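You operate a simulated robot arm through the tools that you are given. There is no shell and no other tool.

You are at the controls of a simulated robot arm. One attempt, no reset.

Task
Bring water to the sleeve and jacket ports, then shut off the collar and basin ports.
Fine: open the span and leg valves first, then close the stem and header valves; leave the others.

It is judged by the outcome, as a careful person would: the job done as asked, and still so three seconds after it is handed in. It fails if anything else is knocked over, pushed out of place, dropped, spilled or broken.

Robot
A 7-joint arm with a two-finger parallel gripper, fixed in place. Base frame: the origin is at the foot of the arm, x ahead of it, y to its left, z up. Readings come in cm, rad, newtons and seconds.
Its first joint turns from -2.897 to 2.897 rad. Payload 1.57 kg.
Tool frame: the origin (TCP) lies between the finger pads and is the grasp point; the fingertips stand 3 cm ahead of it; z points along the fingers, y is the line along which they close. Largest opening 11 cm; finger width 2.4, thickness 1.2; the body of the gripper, 4.8 by 11.2 cm, starts 7.8 cm behind the TCP.
Orientation is that of the tool frame in the base frame, as a unit quaternion [x, y, z, w]. With the fingers straight down and closing along the base's y, the tool's x points along the base's -x, its y along +y and its z along -z.

Tools
- The arm moves only by the tool play_rows. Its argument "commands" is a list that holds one entry, the list of rows, each a list of 7 numbers: the turn, a rotation vector about the tool's x, y, z in units of 60 degrees (1.0 is 60 degrees), then the shift along the tool's x, y, z in units of 400 mm (1.0 is 400 mm), then the opening in per cent of the stroke, from 0 (shut) to 100 (fully open). In form: [[[rx, ry, rz, dx, dy, dz, fingers], ...]]. A call has 1 to 20 rows; each row is the pose to reach, as a shift and turn from the pose commanded when the call began, along the tool's axes at that moment. A call with a number of a shift or a turn outside -1 to 1 is refused whole. Each row takes 0.2 s and may step no farther than 5 cm and 0.15 rad from the row before; otherwise, or with a gripper value out of range, the whole call is refused. Where a pose cannot be reached the arm comes as near as it can. A force on the tool above 40 N (or 10 N above the force at the start of the call, whichever is more), or a blocked arm, ends the call early, and 0.2 s more pass. Each finger travels about 10.8 cm/s and halts on what it meets, pressing with about 43 N; the grip force reading is that of the motor and also rises with nothing between the fingers. The clock runs only during rows and for 0.2 s after the last one: add rows that repeat a pose to give the fingers time. It gives the time, the measured TCP pose, the force on the tool (base axes), the opening and the grip force at its end, in the units of the frame above (readings bear some noise), with the torque about the TCP (base axes, N m) and any sound that the robot's microphone picked up.
- Cameras (640 x 400 px; columns grow to the right, rows downward): "scene" is fixed at [39.98, -65.11, 155.02]; the picture's right is [0.88, -0.47, 0.00], its down [-0.45, -0.85, -0.25] and it looks along [0.12, 0.22, -0.97] (base axes); focal length 214 px, centre (320, 200). "wrist" rides on the gripper at [7, 1.6, -14.1] in the tool frame; the picture's right is [-0.23, 0.97, 0.00], its down [-0.86, -0.20, -0.48] and it looks along [-0.47, -0.11, 0.88] (tool axes); focal length 222 px, centre (320, 200). There is no depth. A picture from a camera that has moved, and an enlarged one, comes with that camera's place and axes in the base frame and with its lens.
- grab_frame(camera): a new picture of that camera. The clock stands still meanwhile.
- lift_body(by): slides the trunk up (or, below 0, down) by that many cm; the arm rides with it, the base frame stays. It gives what a move gives, with no picture.
- inspect(camera, box): a new picture of the part [left, top, right, bottom] of that camera's present view, enlarged. The clock stands still meanwhile.
- job_done(): hands the job in; it is judged then, once.

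Places have to be worked out from the pictures, the camera data and where the tool is seen. Open the gripper and draw the arm clear of the work before you hand the job in, unless the task says otherwise.

The tools are called as name(argument=value, ...) on one line, values as JSON. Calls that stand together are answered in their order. play_rows: Moves the arm, as the interface text tells. Its arguments: {"type":"object","properties":{"commands":{"type":"array","items":{"type":"array","items":{"type":"array","items":{"type":"number"}}}}},"required":["commands"]} The other tools are called the same way: lift_body (by) slides the trunk up or down; grab_frame (camera) takes a picture; inspect (camera, box) takes an enlarged picture of a part of a camera's view; job_done () hands the job in.

At the start:

```text
time: 0.0
ee_pos: [22.42, -32.72, 131.97]
orientation: [0.001, 1.0, 0.0, 0.001]
contact_force: [-0.4, 0.8, 0.3]
ft_torque: [0.03, 0.02, 0.01]
gripper_width: 10.99
gripper_force: 0.2
trunk travel left (down, up): [-47.5, 13.5]
```

scene: 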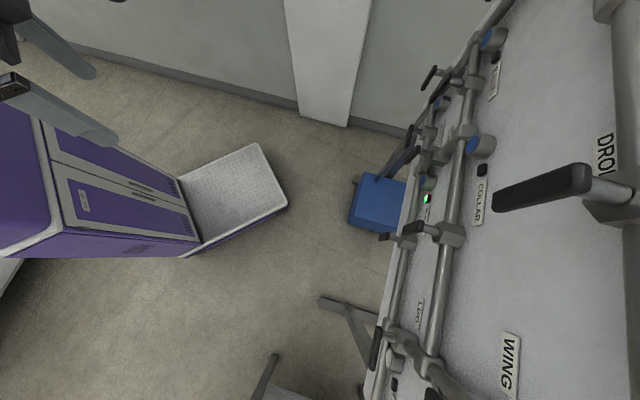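
wrist: 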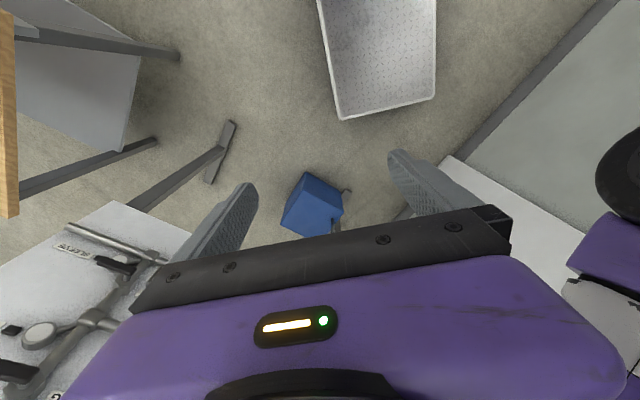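

I'll start by looking closer at the panel with the valves in both cameras.

inspect(camera="scene", box=[340, 0, 640, 200])

inspect(camera="scene", box=[340, 200, 640, 400])

inspect(camera="wrist", box=[0, 180, 320, 400])

```text
2.00 times, centred on (490, 100) of scene
camera zoom: at [39.98, -65.11, 155.02], right [0.88, -0.47, 0.0], down [-0.45, -0.85, -0.25], along [0.12, 0.22, -0.97], focal length 429 px, centre (-20, 400)
```

zoom: 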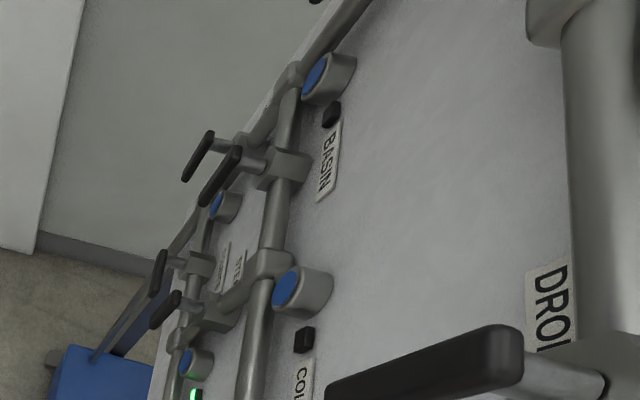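

```text
2.00 times, centred on (490, 300) of scene
camera zoom: at [39.98, -65.11, 155.02], right [0.88, -0.47, 0.0], down [-0.45, -0.85, -0.25], along [0.12, 0.22, -0.97], focal length 429 px, centre (-20, 0)
```

zoom: 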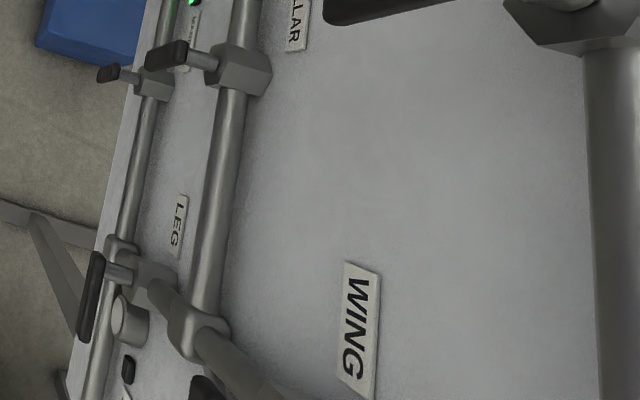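

```text
1.82 times, centred on (160, 290) of wrist
camera zoom: at [15.46, -31.06, 146.12], right [0.23, 0.97, 0.0], down [0.86, -0.2, 0.48], along [0.47, -0.11, -0.88], focal length 404 px, centre (611, 36)
```

zoom: 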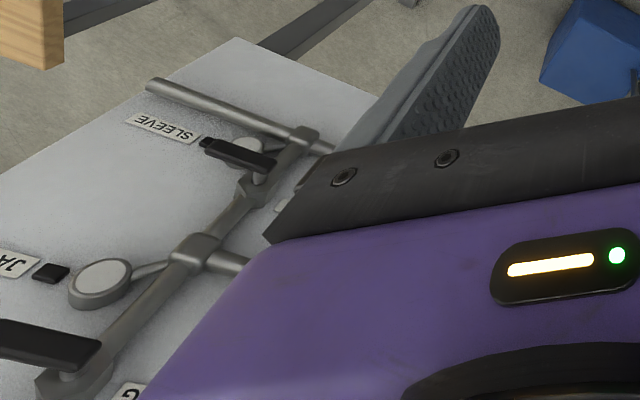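

The board stands ahead-right of the arm, facing it. I'll pitch and yaw the tool toward it (free space) so the wrist camera gives me a full frontal view of the pipe network.

play_rows(commands=[[[0.03, -0.122, 0.053, -0.015, 0, 0, 100], [0.061, -0.245, 0.106, -0.03, 0, 0, 100], [0.091, -0.367, 0.159, -0.045, 0, 0, 100], [0.122, -0.49, 0.212, -0.06, 0, 0, 100], [0.152, -0.612, 0.265, -0.075, 0, 0, 100], [0.183, -0.734, 0.318, -0.09, 0, 0, 100], [0.213, -0.857, 0.371, -0.105, 0, 0, 100], [0.244, -0.979, 0.424, -0.12, 0, 0, 100]]])

grab_frame(camera="wrist")

grab_frame(camera="scene")

```text
time: 1.6
ee_pos: [34.11, -34.81, 122.01]
orientation: [0.125, 0.902, -0.064, 0.408]
contact_force: [0.4, -0.3, 0.7]
ft_torque: [0.0, 0.02, -0.02]
gripper_width: 11.01
gripper_force: 0.1
out of reach, approached as far as the arm can: row 5, 6, 7, 8
trunk travel left (down, up): [-47.5, 13.5]
stopped in row 8: the arm was blocked; the commanded pose is now the measured one
```

```text
taken
camera wrist: at [19.88, -28.94, 125.99], right [0.41, 0.9, 0.16], down [0.14, -0.24, 0.96], along [0.9, -0.37, -0.23], focal length 222 px, centre (320, 200)
```

wrist: 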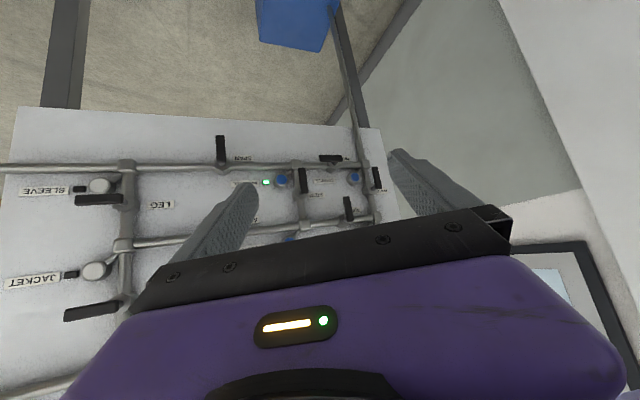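

```text
taken
```

scene: 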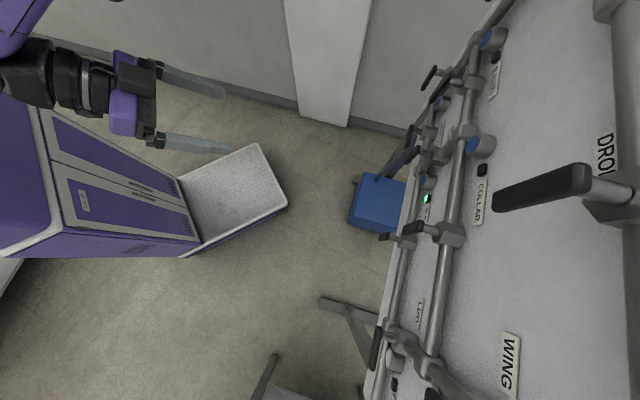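

The view is upside-down (gripper covers the upper board). I'll enlarge the visible part to read it.

inspect(camera="wrist", box=[190, 120, 400, 260])

inspect(camera="wrist", box=[0, 140, 240, 400])

lift_body(by=13)

grab_frame(camera="wrist")

```text
2.86 times, centred on (295, 190) of wrist
camera zoom: at [19.88, -28.94, 125.99], right [0.41, 0.9, 0.16], down [0.14, -0.24, 0.96], along [0.9, -0.37, -0.23], focal length 635 px, centre (391, 229)
```

zoom: 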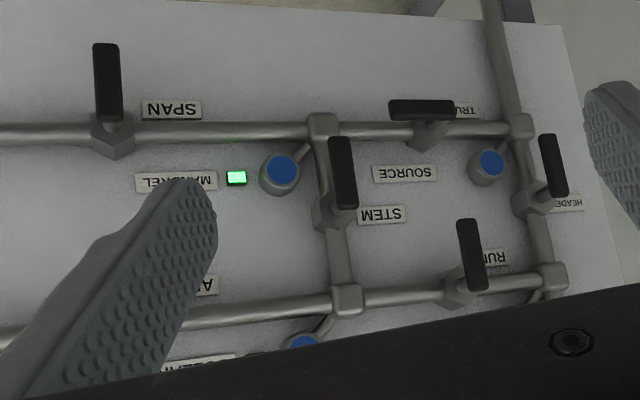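

```text
1.54 times, centred on (120, 270) of wrist
camera zoom: at [19.88, -28.94, 125.99], right [0.41, 0.9, 0.16], down [0.14, -0.24, 0.96], along [0.9, -0.37, -0.23], focal length 342 px, centre (628, 92)
```

zoom: 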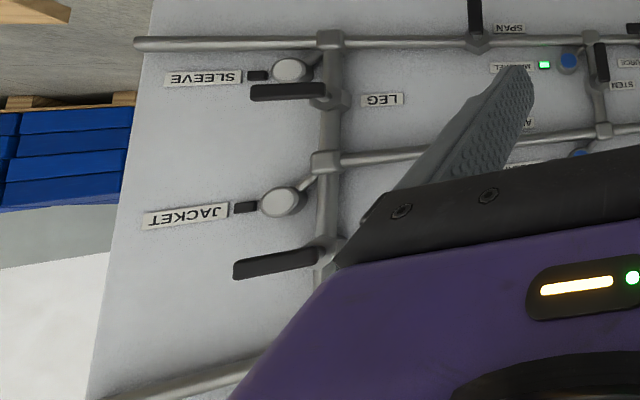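

```text
time: 3.2
ee_pos: [34.07, -34.78, 135.05]
orientation: [0.125, 0.901, -0.065, 0.41]
contact_force: [-0.3, -0.1, -0.8]
ft_torque: [-0.02, -0.01, -0.01]
gripper_width: 10.98
gripper_force: 0.0
trunk travel left (down, up): [-60.5, 0.5]
```

```text
taken
camera wrist: at [19.92, -28.97, 139.0], right [0.41, 0.9, 0.16], down [0.14, -0.24, 0.96], along [0.9, -0.37, -0.23], focal length 222 px, centre (320, 200)
```

wrist: 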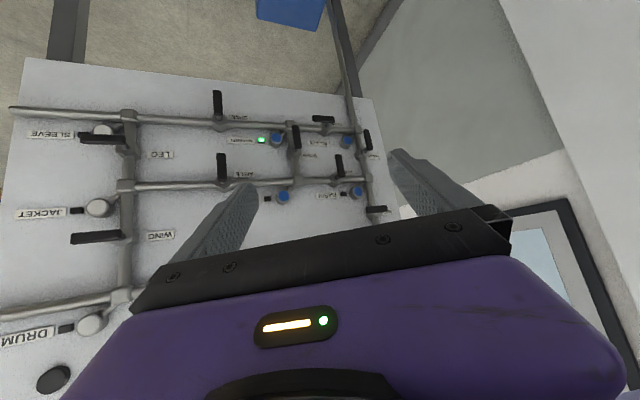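

The network is clear: source at left column, TRUNK/HEADER/STEM open, SPAN/LEG closed – the user's plan fits. Now I'll zoom to measure hub and handle positions precisely from this pose.

inspect(camera="wrist", box=[190, 80, 310, 155])

inspect(camera="wrist", box=[280, 100, 400, 175])

inspect(camera="wrist", box=[60, 90, 200, 190])

inspect(camera="wrist", box=[270, 140, 420, 240])

inspect(camera="scene", box=[370, 60, 530, 160])

inspect(camera="scene", box=[360, 150, 520, 250])

inspect(camera="scene", box=[350, 300, 510, 400])

```text
5.33 times, centred on (250, 118) of wrist
camera zoom: at [19.92, -28.97, 139.0], right [0.41, 0.9, 0.16], down [0.14, -0.24, 0.96], along [0.9, -0.37, -0.23], focal length 1185 px, centre (693, 640)
```

zoom: 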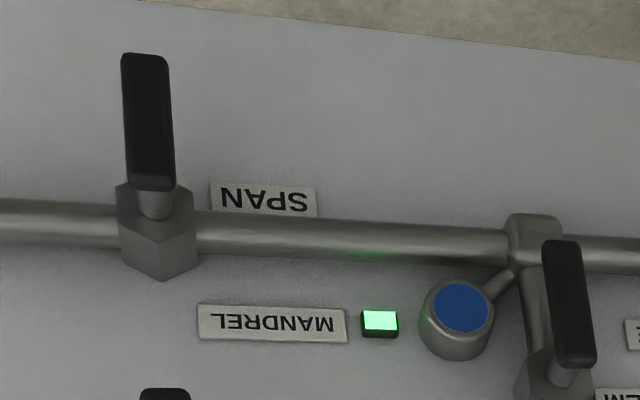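

```text
5.33 times, centred on (340, 138) of wrist
camera zoom: at [19.92, -28.97, 139.0], right [0.41, 0.9, 0.16], down [0.14, -0.24, 0.96], along [0.9, -0.37, -0.23], focal length 1185 px, centre (213, 533)
```

zoom: 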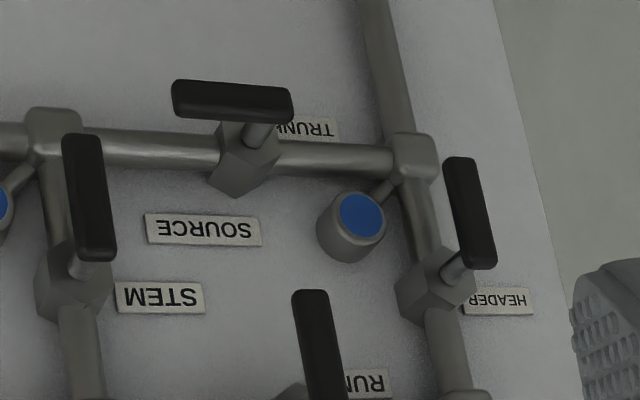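

```text
4.00 times, centred on (130, 140) of wrist
camera zoom: at [19.92, -28.97, 139.0], right [0.41, 0.9, 0.16], down [0.14, -0.24, 0.96], along [0.9, -0.37, -0.23], focal length 888 px, centre (1080, 440)
```

zoom: 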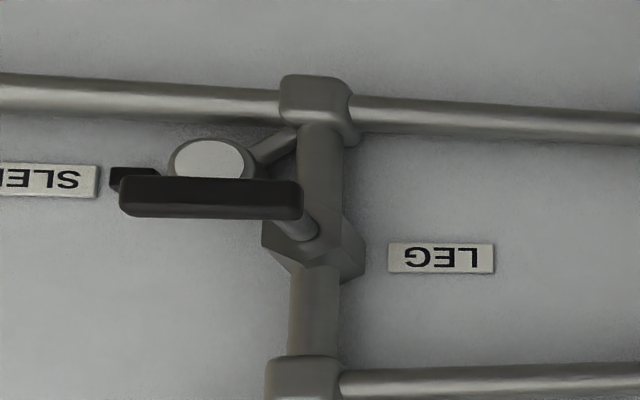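

```text
4.00 times, centred on (345, 190) of wrist
camera zoom: at [19.92, -28.97, 139.0], right [0.41, 0.9, 0.16], down [0.14, -0.24, 0.96], along [0.9, -0.37, -0.23], focal length 888 px, centre (220, 240)
```

zoom: 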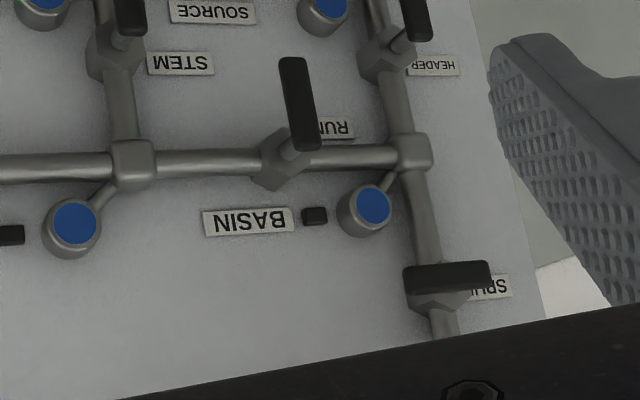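

```text
4.00 times, centred on (450, 110) of scene
camera zoom: at [39.98, -65.11, 155.02], right [0.88, -0.47, 0.0], down [-0.45, -0.85, -0.25], along [0.12, 0.22, -0.97], focal length 858 px, centre (-200, 560)
```

zoom: 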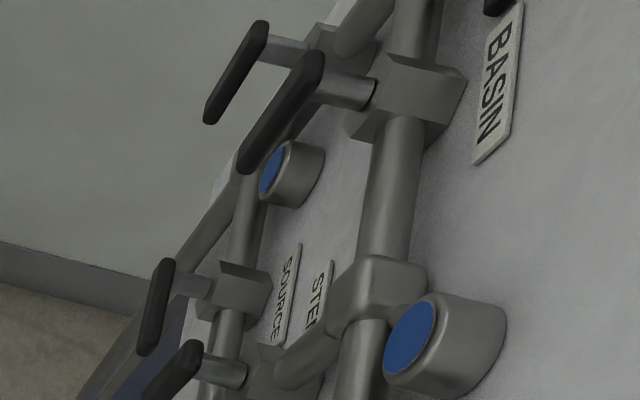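

```text
4.00 times, centred on (440, 200) of scene
camera zoom: at [39.98, -65.11, 155.02], right [0.88, -0.47, 0.0], down [-0.45, -0.85, -0.25], along [0.12, 0.22, -0.97], focal length 858 px, centre (-160, 200)
```

zoom: 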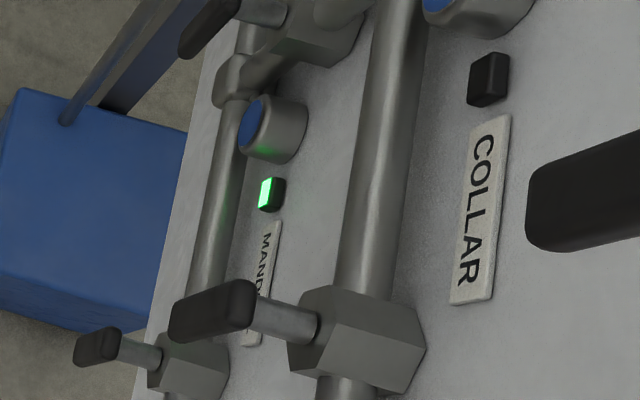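

```text
4.00 times, centred on (430, 350) of scene
camera zoom: at [39.98, -65.11, 155.02], right [0.88, -0.47, 0.0], down [-0.45, -0.85, -0.25], along [0.12, 0.22, -0.97], focal length 858 px, centre (-120, -400)
```

zoom: 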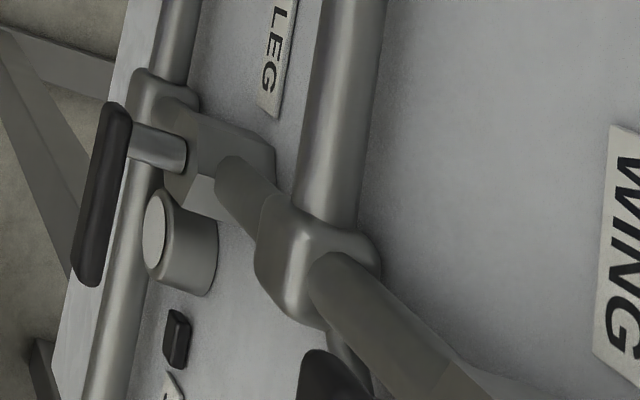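

Triangulation gives a vertical board facing the robot at 45° (normal (-0.71, 0.71, 0)), row 1 at z≈100, handles about 5 cm off the pipes. I'll move to a standoff in front of the board with the tool horizontal along the board's normal.

play_rows(commands=[[[0.0505, -0.0741, 0.0205, 0.0119, -0.0494, 0.0719, 100], [0.101, -0.1482, 0.041, 0.0239, -0.0988, 0.1438, 100], [0.1516, -0.2223, 0.0616, 0.0358, -0.1482, 0.2157, 100], [0.2021, -0.2964, 0.0821, 0.0478, -0.1976, 0.2876, 100], [0.2526, -0.3704, 0.1026, 0.0597, -0.2469, 0.3594, 100], [0.3031, -0.4445, 0.1231, 0.0717, -0.2963, 0.4313, 100], [0.3537, -0.5186, 0.1437, 0.0836, -0.3457, 0.5032, 100], [0.4042, -0.5927, 0.1642, 0.0956, -0.3951, 0.5751, 100], [0.4547, -0.6668, 0.1847, 0.1075, -0.4445, 0.647, 100]]])

grab_frame(camera="wrist")

grab_frame(camera="scene")

```text
time: 5.2
ee_pos: [45.06, -56.77, 114.98]
orientation: [0.271, 0.652, -0.271, 0.654]
contact_force: [-0.2, 0.4, -0.8]
ft_torque: [0.01, -0.04, 0.02]
gripper_width: 10.99
gripper_force: 0.0
trunk travel left (down, up): [-60.5, 0.5]
```

```text
taken
camera wrist: at [36.24, -45.69, 107.9], right [0.69, 0.69, 0.23], down [-0.48, 0.2, 0.85], along [0.54, -0.7, 0.47], focal length 222 px, centre (320, 200)
```

wrist: 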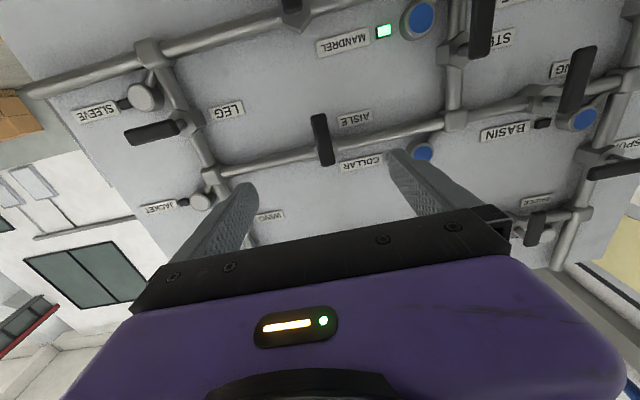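

```text
taken
```

scene: 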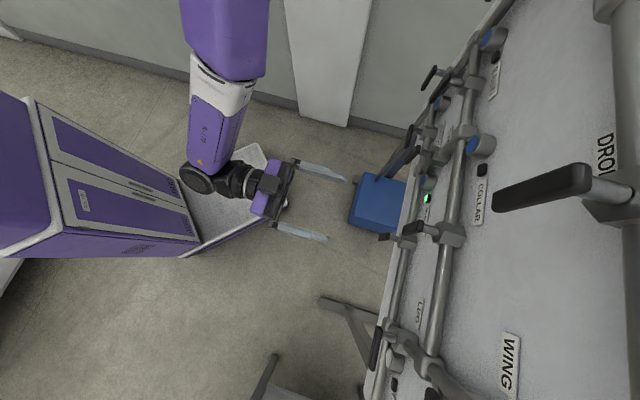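

The arm reaches the horizontal pose well. Estimated valve axes in board coords (s along reading direction, z): SPAN (8, 99.7), LEG (28, 108.8), STEM (-12, 108.8), HEADER (-36, 109), handle plane at n·p≈-89.3. I'll lower the trunk 20 cm to row 1 height and look at SPAN close-up.

lift_body(by=-20)

grab_frame(camera="wrist")

grab_frame(camera="scene")

```text
time: 7.4
ee_pos: [45.05, -56.8, 94.77]
orientation: [0.27, 0.654, -0.27, 0.654]
contact_force: [-0.1, 1.0, 0.4]
ft_torque: [0.0, 0.06, 0.02]
gripper_width: 11.01
gripper_force: 0.0
trunk travel left (down, up): [-40.5, 20.5]
```

```text
taken
camera wrist: at [36.25, -45.67, 87.91], right [0.69, 0.69, 0.23], down [-0.48, 0.2, 0.86], along [0.55, -0.7, 0.47], focal length 222 px, centre (320, 200)
```

wrist: 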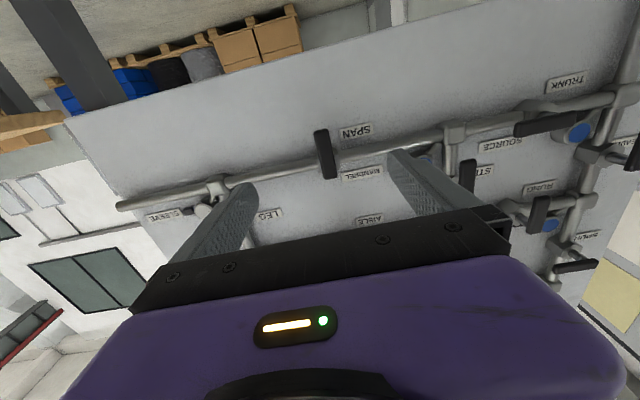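

```text
taken
```

scene: 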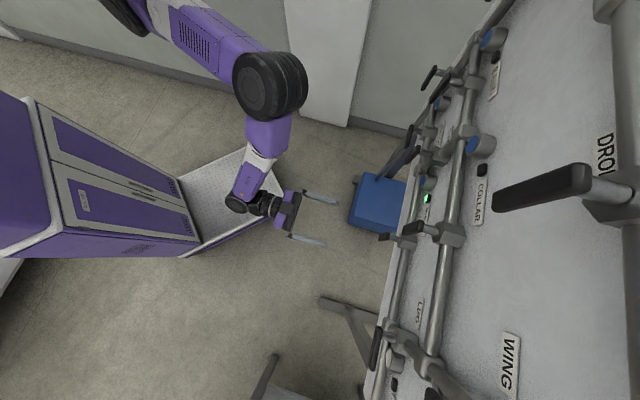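

SPAN's handle is right ahead at image centre. I'll zoom in to refine its position.

inspect(camera="wrist", box=[270, 110, 390, 185])

inspect(camera="wrist", box=[440, 90, 640, 215])

```text
5.33 times, centred on (330, 148) of wrist
camera zoom: at [36.25, -45.67, 87.91], right [0.69, 0.69, 0.23], down [-0.48, 0.2, 0.86], along [0.55, -0.7, 0.47], focal length 1185 px, centre (267, 480)
```

zoom: 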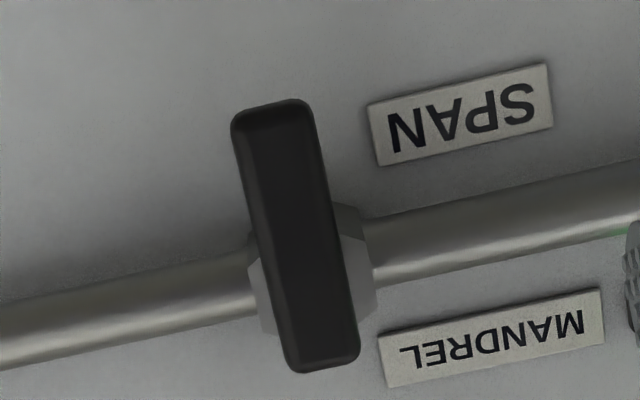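

```text
3.20 times, centred on (540, 152) of wrist
camera zoom: at [36.25, -45.67, 87.91], right [0.69, 0.69, 0.23], down [-0.48, 0.2, 0.86], along [0.55, -0.7, 0.47], focal length 711 px, centre (-384, 352)
```

zoom: 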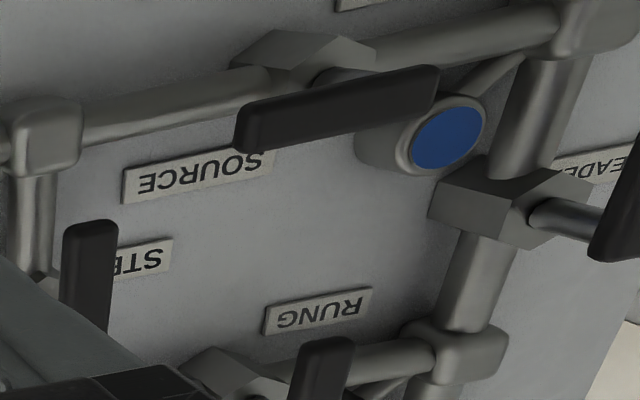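

SPAN handle spans z≈93.6–101 at s≈8.05, half width ~1 cm. I'll close the fingers, shift to the left side of the handle (facing the board) and advance so the fingertips reach just past the handle plane beside it.

play_rows(commands=[[[0, 0, 0, 0, 0.05, 0, 0], [0, 0, 0, 0, 0.098, 0, 0], [0, 0, 0, 0, 0.098, 0, 0], [0, 0, 0, 0, 0.098, 0.1, 0], [0, 0, 0, 0, 0.098, 0.2, 0], [0, 0, 0, 0, 0.098, 0.27, 0], [0, 0, 0, 0, 0.098, 0.33, 0]]])

grab_frame(camera="wrist")

grab_frame(camera="scene")

```text
time: 9.0
ee_pos: [55.13, -64.59, 96.69]
orientation: [0.264, 0.662, -0.259, 0.652]
contact_force: [-1.2, 0.5, 0.3]
ft_torque: [0.02, 0.02, 0.01]
gripper_width: 0.0
gripper_force: 21.9
out of reach, approached as far as the arm can: row 2, 3, 4, 5, 6, 7
trunk travel left (down, up): [-40.5, 20.5]
```

```text
taken
camera wrist: at [45.9, -53.58, 89.94], right [0.67, 0.7, 0.23], down [-0.47, 0.17, 0.86], along [0.57, -0.69, 0.45], focal length 222 px, centre (320, 200)
```

wrist: 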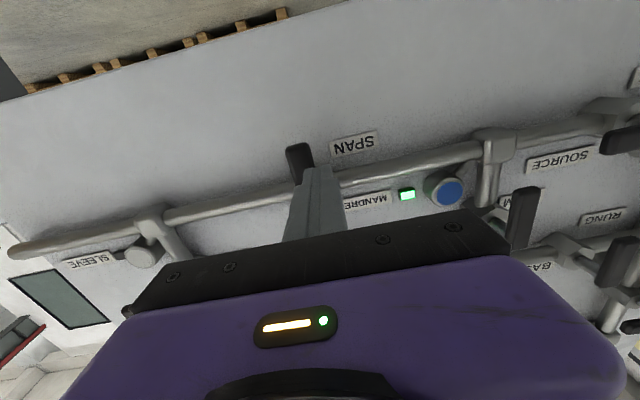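

```text
taken
```

scene: 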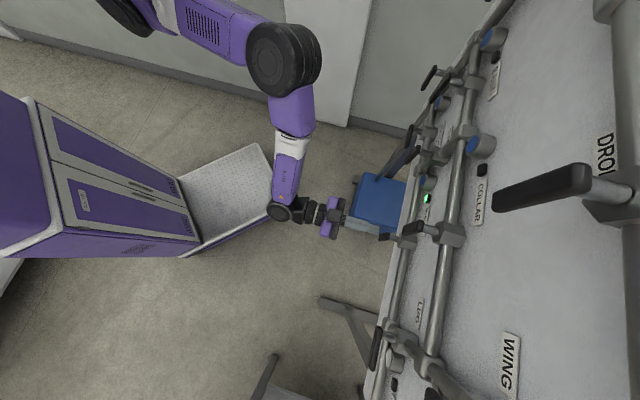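

The arm hits a wrist limit at this height relative to the trunk (TCP 2 cm off target, slightly rotated), still clear of the handle. I'll back off, raise the arm relative to the trunk, then lower the trunk so the posture is more comfortable.

play_rows(commands=[[[0, 0, 0, 0, 0, -0.1, 0], [0, 0, 0, 0, 0, -0.2, 0], [0, 0, 0, 0, 0, -0.25, 0], [0, 0, 0, -0.1, 0, -0.25, 0], [0, 0, 0, -0.2, 0, -0.25, 0], [0, 0, 0, -0.3, 0, -0.25, 0], [0, 0, 0, -0.4, 0, -0.25, 0], [0, 0, 0, -0.5, 0, -0.25, 0], [0, 0, 0, -0.55, 0, -0.25, 0]]])

```text
time: 11.0
ee_pos: [47.38, -57.42, 116.6]
orientation: [0.28, 0.664, -0.263, 0.642]
contact_force: [-0.1, -0.7, -0.2]
ft_torque: [-0.01, -0.03, -0.02]
gripper_width: 0.03
gripper_force: 21.3
trunk travel left (down, up): [-40.5, 20.5]
```

Good: reachable now. Lower the trunk by 21 cm to bring the TCP back to row-1 height.

lift_body(by=-21.5)

grab_frame(camera="wrist")

```text
time: 13.3
ee_pos: [48.06, -57.37, 95.29]
orientation: [0.274, 0.665, -0.264, 0.642]
contact_force: [0.9, 0.8, -0.2]
ft_torque: [0.03, 0.03, 0.0]
gripper_width: 0.01
gripper_force: 21.4
trunk travel left (down, up): [-19.0, 42.0]
```

```text
taken
camera wrist: at [38.81, -46.05, 88.8], right [0.69, 0.68, 0.23], down [-0.46, 0.17, 0.87], along [0.56, -0.71, 0.43], focal length 222 px, centre (320, 200)
```

wrist: 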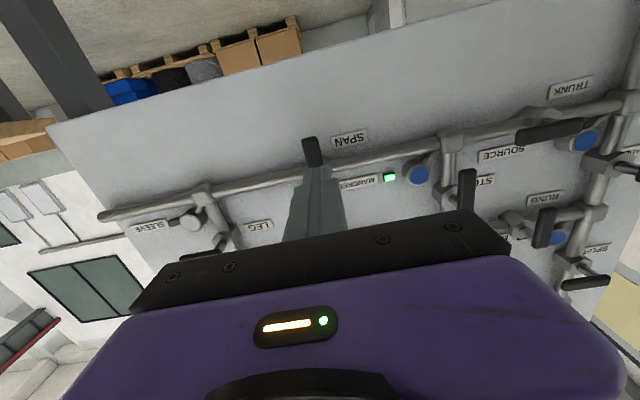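

Level the tool slightly and advance alongside the SPAN handle on its left side (fingertips to just past the handle).

play_rows(commands=[[[0, -0.017, 0, 0, 0.03, 0.03, 0], [0, -0.034, 0, 0, 0.055, 0.08, 0], [0, -0.034, 0, 0, 0.055, 0.15, 0], [0, -0.034, 0, -0.002, 0.055, 0.22, 0], [0, -0.034, 0, -0.003, 0.055, 0.28, 0]]])

grab_frame(camera="wrist")

grab_frame(camera="scene")

```text
time: 14.5
ee_pos: [57.58, -63.95, 97.39]
orientation: [0.265, 0.642, -0.275, 0.665]
contact_force: [0.2, 0.3, 0.1]
ft_torque: [0.01, 0.08, -0.02]
gripper_width: 0.0
gripper_force: 21.4
trunk travel left (down, up): [-19.0, 42.0]
```

```text
taken
camera wrist: at [48.87, -52.99, 89.83], right [0.68, 0.7, 0.23], down [-0.5, 0.22, 0.84], along [0.53, -0.68, 0.5], focal length 222 px, centre (320, 200)
```

wrist: 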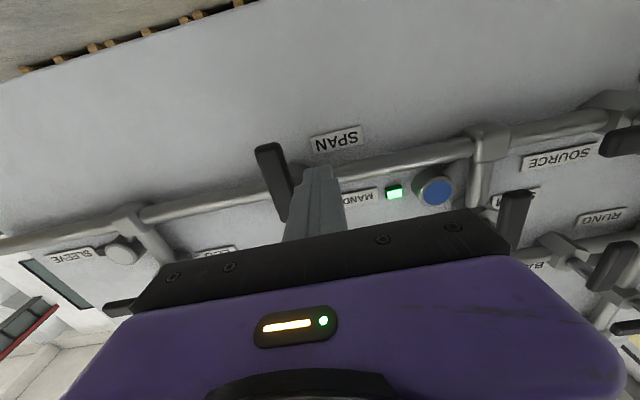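

```text
taken
```

scene: 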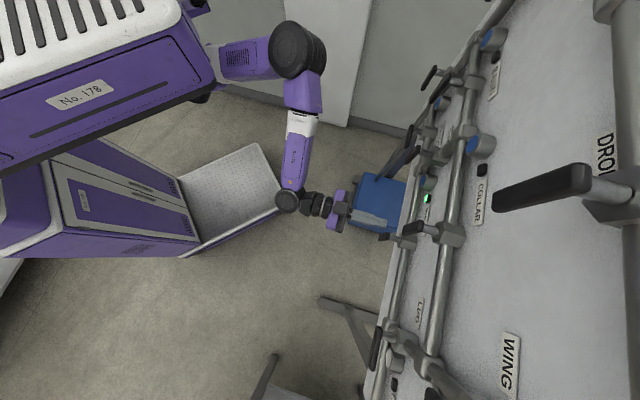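

Reachable now. I'll let the arm settle for a couple of rows to get an exact reading of where it stands.

play_rows(commands=[[[0, 0, 0, 0, 0, 0, 0], [0, 0, 0, 0, 0, 0, 0]]])

```text
time: 15.1
ee_pos: [57.54, -64.0, 97.17]
orientation: [0.265, 0.642, -0.274, 0.666]
contact_force: [-0.1, 0.0, 0.2]
ft_torque: [-0.01, 0.01, 0.03]
gripper_width: 0.02
gripper_force: 21.4
trunk travel left (down, up): [-19.0, 42.0]
```

Tool is level within 2°, at s≈4.6, z≈97.2. I'll drop to z≈95 (the lever's outer part), level, and advance the last bit of depth.

play_rows(commands=[[[0, 0.015, 0, 0.03, 0, 0.01, 0], [0, 0.03, 0, 0.055, 0, 0.025, 0], [0, 0.03, 0, 0.055, 0, 0.044, 0], [0, 0.03, 0, 0.055, 0, 0.044, 0]]])

inspect(camera="wrist", box=[220, 110, 400, 230])

inspect(camera="scene", box=[310, 170, 470, 270])

```text
time: 16.1
ee_pos: [58.8, -65.11, 95.12]
orientation: [0.269, 0.653, -0.27, 0.655]
contact_force: [0.0, -0.3, 0.7]
ft_torque: [-0.02, -0.02, 0.0]
gripper_width: 0.02
gripper_force: 21.1
trunk travel left (down, up): [-19.0, 42.0]
```

```text
3.33 times, centred on (310, 170) of wrist
camera zoom: at [49.94, -54.05, 88.13], right [0.69, 0.69, 0.23], down [-0.48, 0.2, 0.85], along [0.54, -0.7, 0.47], focal length 740 px, centre (353, 300)
```

zoom: 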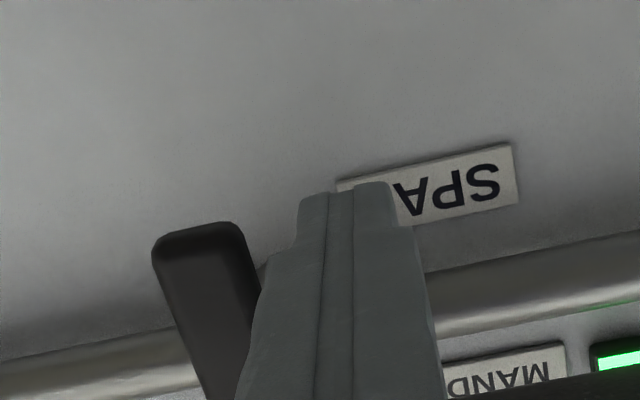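

```text
4.00 times, centred on (390, 220) of scene
camera zoom: at [39.98, -65.11, 155.02], right [0.88, -0.47, 0.0], down [-0.45, -0.85, -0.25], along [0.12, 0.22, -0.97], focal length 858 px, centre (40, 120)
```

zoom: 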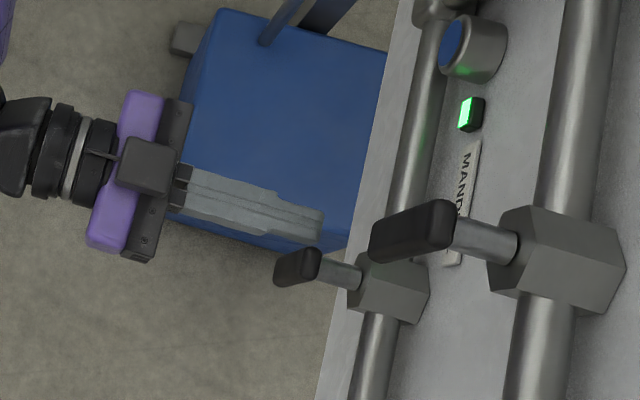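

Fingers sit beside the handle at the right depth (s 4.5, z 95.1). Now push SPAN's handle to the right along its arc (down → right), first about 35° and check the force.

play_rows(commands=[[[0, 0, 0, 0, -0.02, 0, 0], [0, 0, 0, 0, -0.035, 0, 0], [0, 0, 0, 0.006, -0.048, 0, 0], [0, 0, 0, 0.0125, -0.06, 0, 0], [0, 0, 0, 0.015, -0.075, 0, 0], [0, 0, 0, 0.018, -0.09, 0, 0], [0, 0, 0, 0.018, -0.1, 0, 0]]])

inspect(camera="scene", box=[310, 170, 470, 270])

inspect(camera="wrist", box=[220, 110, 400, 230])

```text
time: 17.7
ee_pos: [55.91, -67.98, 94.27]
orientation: [0.269, 0.653, -0.27, 0.655]
contact_force: [0.9, 0.7, 0.1]
ft_torque: [0.01, 0.02, 0.03]
gripper_width: 0.0
gripper_force: 21.3
trunk travel left (down, up): [-19.0, 42.0]
```

```text
4.00 times, centred on (390, 220) of scene
camera zoom: at [39.98, -65.11, 155.02], right [0.88, -0.47, 0.0], down [-0.45, -0.85, -0.25], along [0.12, 0.22, -0.97], focal length 858 px, centre (40, 120)
```

zoom: 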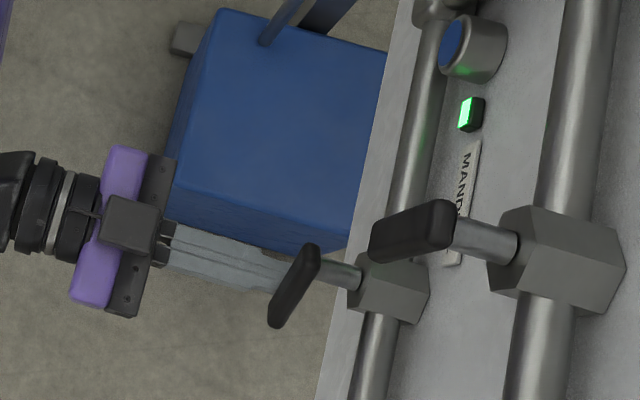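

```text
3.33 times, centred on (310, 170) of wrist
camera zoom: at [47.11, -56.85, 87.36], right [0.69, 0.69, 0.23], down [-0.48, 0.2, 0.85], along [0.54, -0.7, 0.47], focal length 740 px, centre (353, 300)
```

zoom: 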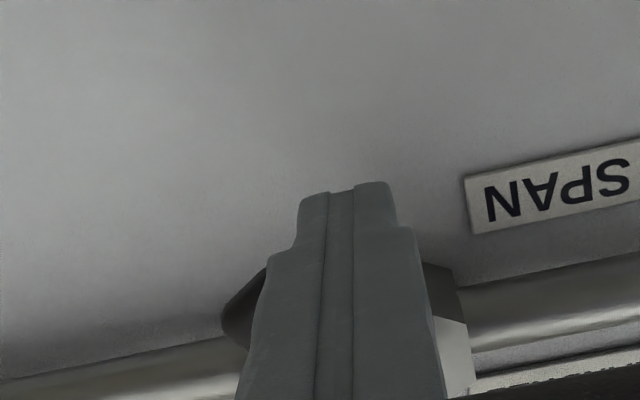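

SPAN turns freely. Continue along the arc to the horizontal end stop, with a slight overdrive watched by the force limit.

play_rows(commands=[[[0, 0, 0, -0.0035, -0.023, 0, 0], [0, 0, 0, -0.01, -0.04, 0, 0], [0, 0, 0, -0.018, -0.056, 0, 0], [0, 0, 0, -0.03, -0.07, 0, 0], [0, 0, 0, -0.043, -0.085, 0, 0], [0, 0, 0, -0.055, -0.093, 0, 0], [0, 0, 0, -0.066, -0.1, 0, 0], [0, 0, 0, -0.0775, -0.105, 0, 0], [0, 0, 0, -0.084, -0.105, 0, 0], [0, 0, 0, -0.09, -0.105, 0, 0]]])

inspect(camera="scene", box=[310, 170, 470, 270])

grab_frame(camera="wrist")

```text
time: 19.9
ee_pos: [52.91, -70.94, 97.79]
orientation: [0.27, 0.654, -0.27, 0.654]
contact_force: [-2.2, 2.0, -11.0]
ft_torque: [0.0, 0.03, 0.02]
gripper_width: 0.01
gripper_force: 21.3
trunk travel left (down, up): [-19.0, 42.0]
```

```text
4.00 times, centred on (390, 220) of scene
camera zoom: at [39.98, -65.11, 155.02], right [0.88, -0.47, 0.0], down [-0.45, -0.85, -0.25], along [0.12, 0.22, -0.97], focal length 858 px, centre (40, 120)
```

zoom: 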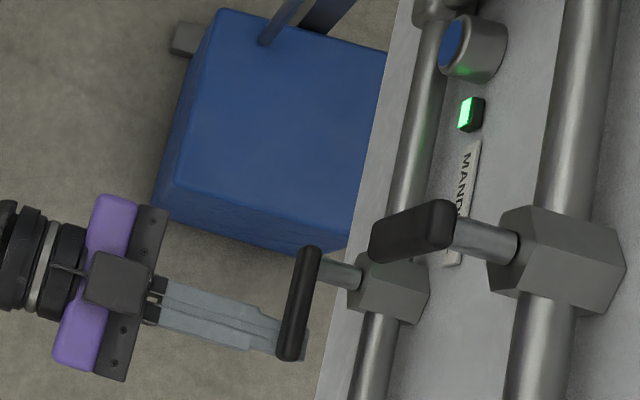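

```text
taken
camera wrist: at [44.11, -59.83, 90.76], right [0.69, 0.69, 0.23], down [-0.48, 0.2, 0.85], along [0.54, -0.7, 0.47], focal length 222 px, centre (320, 200)
```

wrist: 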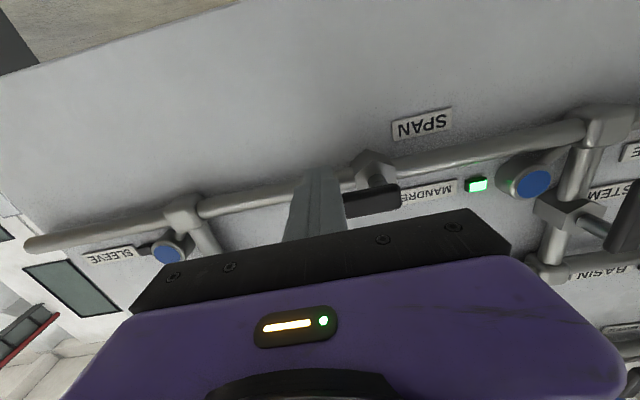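

SPAN is at its stop (11 N) and SLEEVE's disc has turned blue. Let me verify the handle's alignment closely.

inspect(camera="wrist", box=[60, 100, 520, 300])

```text
1.39 times, centred on (290, 200) of wrist
camera zoom: at [44.11, -59.83, 90.76], right [0.69, 0.69, 0.23], down [-0.48, 0.2, 0.85], along [0.54, -0.7, 0.47], focal length 309 px, centre (362, 200)
```

zoom: 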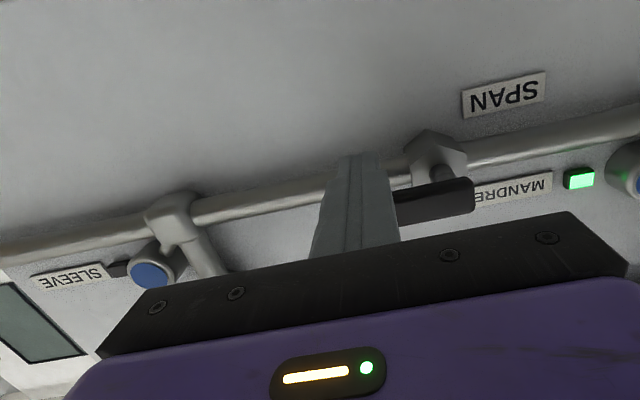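

Clean stop with SPAN fully across. I'll ease off downward, retreat 12 cm from the board, and raise the trunk 14 cm for LEG.

play_rows(commands=[[[0, 0, 0, 0.015, 0, 0, 0], [0, 0, 0, 0.02, 0, -0.05, 0], [0, 0, 0, 0.02, 0, -0.13, 0], [0, 0, 0, 0.02, 0, -0.21, 0], [0, 0, 0, 0.02, 0, -0.3, 0], [0, 0, 0, 0.02, 0, -0.3, 0], [0, 0, 0, 0.02, 0, -0.3, 0]]])

lift_body(by=14.5)

grab_frame(camera="wrist")

grab_frame(camera="scene")

```text
time: 21.5
ee_pos: [44.5, -62.49, 97.18]
orientation: [0.269, 0.652, -0.27, 0.656]
contact_force: [0.8, 0.4, 0.4]
ft_torque: [-0.01, 0.0, -0.02]
gripper_width: 0.0
gripper_force: 21.1
trunk travel left (down, up): [-19.0, 42.0]
```

```text
time: 23.2
ee_pos: [44.53, -62.64, 111.71]
orientation: [0.269, 0.652, -0.271, 0.655]
contact_force: [0.2, -0.1, 0.0]
ft_torque: [0.01, 0.0, -0.01]
gripper_width: 0.0
gripper_force: 21.2
trunk travel left (down, up): [-33.5, 27.5]
```

```text
taken
camera wrist: at [35.75, -51.42, 104.61], right [0.69, 0.69, 0.23], down [-0.48, 0.2, 0.85], along [0.54, -0.7, 0.47], focal length 222 px, centre (320, 200)
```

wrist: 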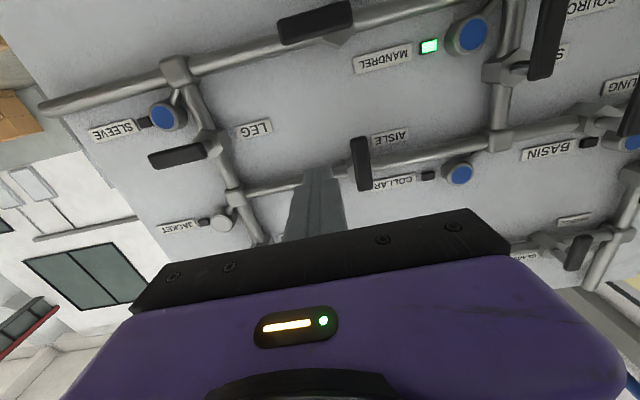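

```text
taken
```

scene: 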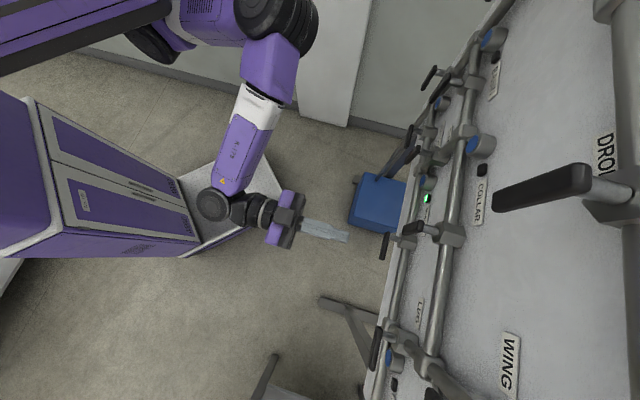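

SLEEVE is blue, SPAN across. Now zoom on LEG to refine its location.

inspect(camera="wrist", box=[120, 90, 280, 190])

```text
4.00 times, centred on (200, 140) of wrist
camera zoom: at [35.75, -51.42, 104.61], right [0.69, 0.69, 0.23], down [-0.48, 0.2, 0.85], along [0.54, -0.7, 0.47], focal length 888 px, centre (800, 440)
```

zoom: 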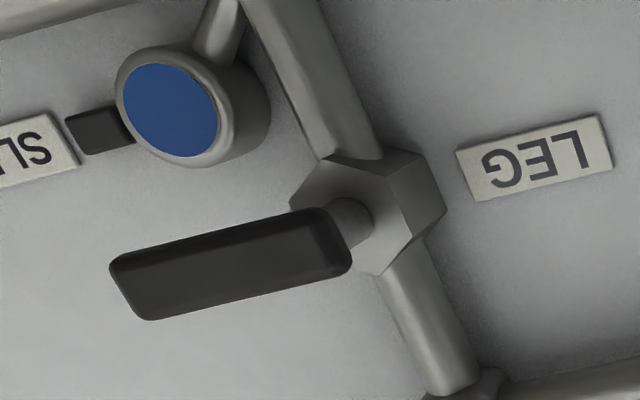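

LEG handle: z≈108.95, s≈26.8–33.9, axis s≈28.1. Move laterally at standoff to above its outer end (s 32.7, z 112.6).

play_rows(commands=[[[0, 0, 0, -0.005, -0.1, 0, 0], [0, 0, 0, -0.01, -0.2, 0, 0], [0, 0, 0, -0.015, -0.3, 0, 0], [0, 0, 0, -0.02, -0.4, 0, 0], [0, 0, 0, -0.0225, -0.4975, 0, 0], [0, 0, 0, -0.0225, -0.4975, 0, 0], [0, 0, 0, -0.0225, -0.4975, 0, 0]]])

grab_frame(camera="wrist")

grab_frame(camera="scene")

```text
time: 24.8
ee_pos: [30.5, -76.72, 112.23]
orientation: [0.269, 0.652, -0.27, 0.656]
contact_force: [0.3, -0.3, 1.0]
ft_torque: [0.02, 0.0, 0.01]
gripper_width: 0.0
gripper_force: 21.5
trunk travel left (down, up): [-33.5, 27.5]
```

```text
taken
camera wrist: at [21.72, -65.57, 105.34], right [0.69, 0.69, 0.23], down [-0.48, 0.2, 0.85], along [0.54, -0.7, 0.47], focal length 222 px, centre (320, 200)
```

wrist: 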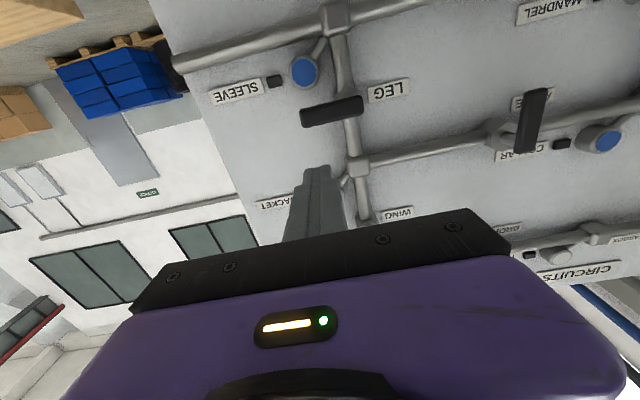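

```text
taken
```

scene: 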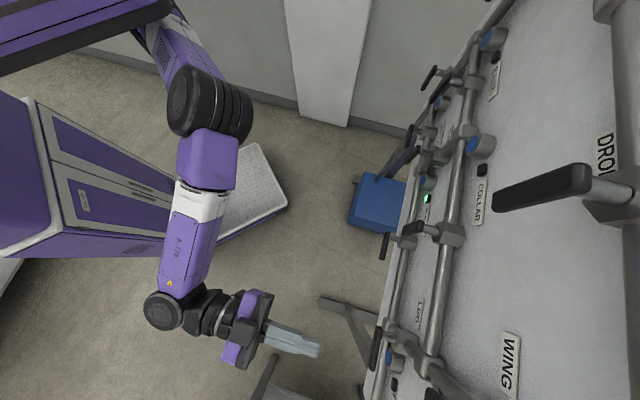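

Position is right above LEG's outer end. Approach straight in to the handle depth.

play_rows(commands=[[[0, 0, 0, -0.004, 0, 0.08, 0], [0, 0, 0, -0.004, 0, 0.16, 0], [0, 0, 0, -0.004, 0, 0.23, 0], [0, 0, 0, -0.004, 0, 0.28, 0], [0, 0, 0, -0.004, 0, 0.297, 0], [0, 0, 0, -0.004, 0, 0.297, 0]]])

grab_frame(camera="wrist")

inspect(camera="scene", box=[280, 280, 472, 400])

```text
time: 26.2
ee_pos: [38.89, -85.19, 112.81]
orientation: [0.269, 0.653, -0.269, 0.655]
contact_force: [-1.1, -0.4, -0.4]
ft_torque: [0.01, 0.03, -0.03]
gripper_width: 0.0
gripper_force: 20.9
trunk travel left (down, up): [-33.5, 27.5]
```

```text
taken
camera wrist: at [30.03, -74.04, 105.74], right [0.69, 0.69, 0.23], down [-0.48, 0.2, 0.85], along [0.54, -0.7, 0.47], focal length 222 px, centre (320, 200)
```

wrist: 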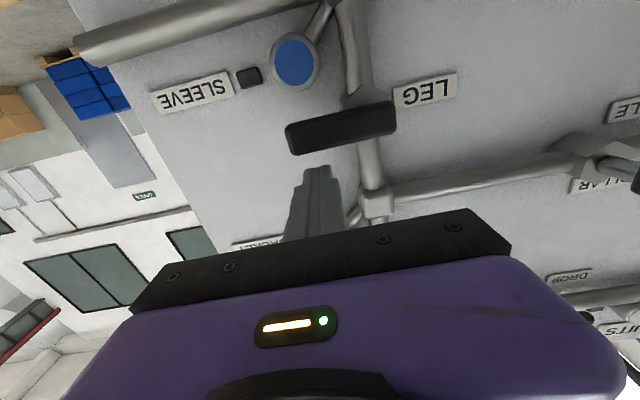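

```text
3.33 times, centred on (376, 340) of scene
camera zoom: at [39.98, -65.11, 155.02], right [0.88, -0.47, 0.0], down [-0.45, -0.85, -0.25], along [0.12, 0.22, -0.97], focal length 715 px, centre (133, -267)
```

zoom: 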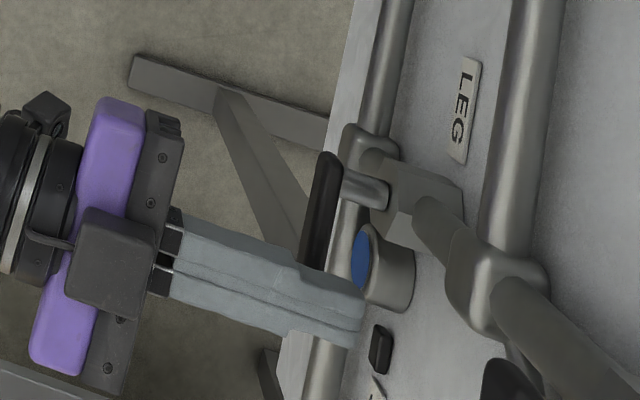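

Fingers are just above LEG's handle, 3 cm clear of the SLEEVE port. Push it down along the arc, first ~40°.

play_rows(commands=[[[0, 0, 0, 0.025, 0, 0, 0], [0, 0, 0, 0.0415, 0, 0, 0], [0, 0, 0, 0.054, -0.006, 0, 0], [0, 0, 0, 0.0665, -0.011, 0, 0], [0, 0, 0, 0.082, -0.014, 0, 0], [0, 0, 0, 0.0968, -0.0165, 0, 0], [0, 0, 0, 0.113, -0.015, 0, 0]]])

grab_frame(camera="wrist")

```text
time: 27.8
ee_pos: [38.43, -85.66, 108.29]
orientation: [0.269, 0.652, -0.27, 0.655]
contact_force: [0.0, -0.2, -0.2]
ft_torque: [0.0, 0.01, 0.01]
gripper_width: 0.01
gripper_force: 21.3
trunk travel left (down, up): [-33.5, 27.5]
```

```text
taken
camera wrist: at [29.66, -74.48, 101.23], right [0.69, 0.69, 0.23], down [-0.48, 0.2, 0.85], along [0.54, -0.7, 0.47], focal length 222 px, centre (320, 200)
```

wrist: 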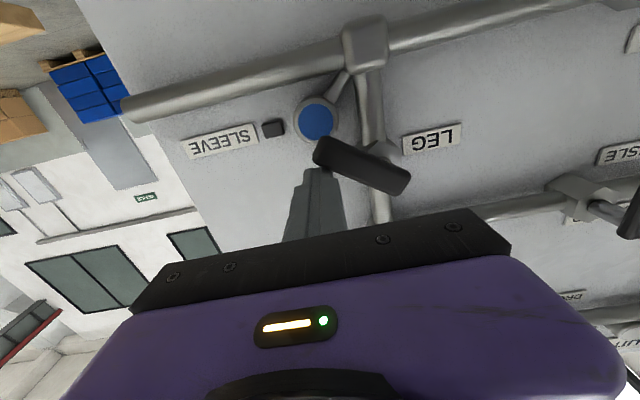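

LEG turns freely too. Continue to its vertical end stop.

play_rows(commands=[[[0, 0, 0, 0.017, 0.002, 0, 0], [0, 0, 0, 0.034, 0.008, 0, 0], [0, 0, 0, 0.05, 0.016, 0, 0], [0, 0, 0, 0.065, 0.028, 0, 0], [0, 0, 0, 0.0785, 0.0415, 0, 0], [0, 0, 0, 0.0885, 0.053, 0, 0], [0, 0, 0, 0.095, 0.065, 0, 0], [0, 0, 0, 0.0985, 0.076, 0, 0], [0, 0, 0, 0.0985, 0.084, 0, 0], [0, 0, 0, 0.0985, 0.09, 0, 0]]])

grab_frame(camera="wrist")

inspect(camera="scene", box=[280, 280, 472, 400])

```text
time: 30.0
ee_pos: [40.72, -83.21, 104.26]
orientation: [0.272, 0.652, -0.272, 0.653]
contact_force: [-11.3, -28.3, -3.8]
ft_torque: [0.3, -0.09, -0.34]
gripper_width: 0.0
gripper_force: 21.5
trunk travel left (down, up): [-33.5, 27.5]
```

```text
taken
camera wrist: at [31.97, -71.95, 97.19], right [0.69, 0.68, 0.23], down [-0.48, 0.2, 0.85], along [0.54, -0.7, 0.47], focal length 222 px, centre (320, 200)
```

wrist: 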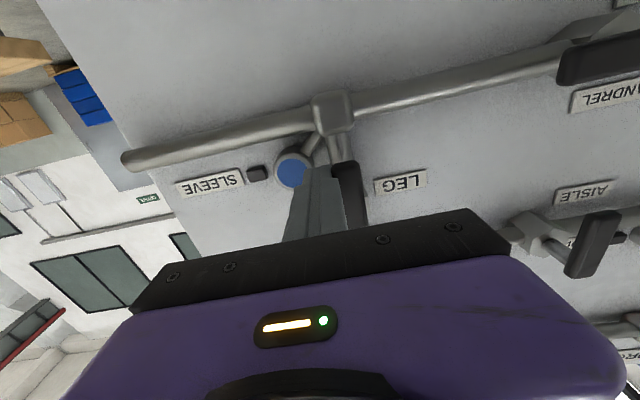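

```text
3.33 times, centred on (376, 340) of scene
camera zoom: at [39.98, -65.11, 155.02], right [0.88, -0.47, 0.0], down [-0.45, -0.85, -0.25], along [0.12, 0.22, -0.97], focal length 715 px, centre (133, -267)
```

zoom: 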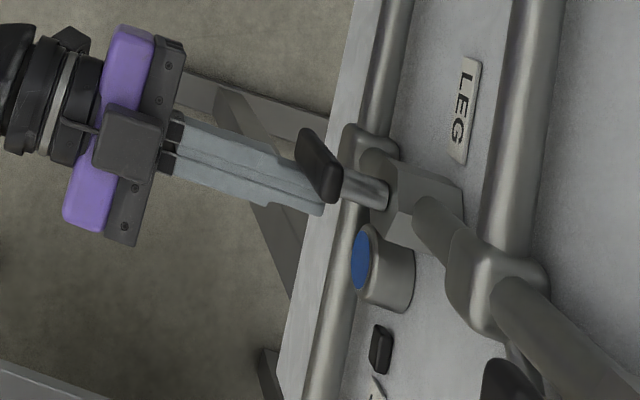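

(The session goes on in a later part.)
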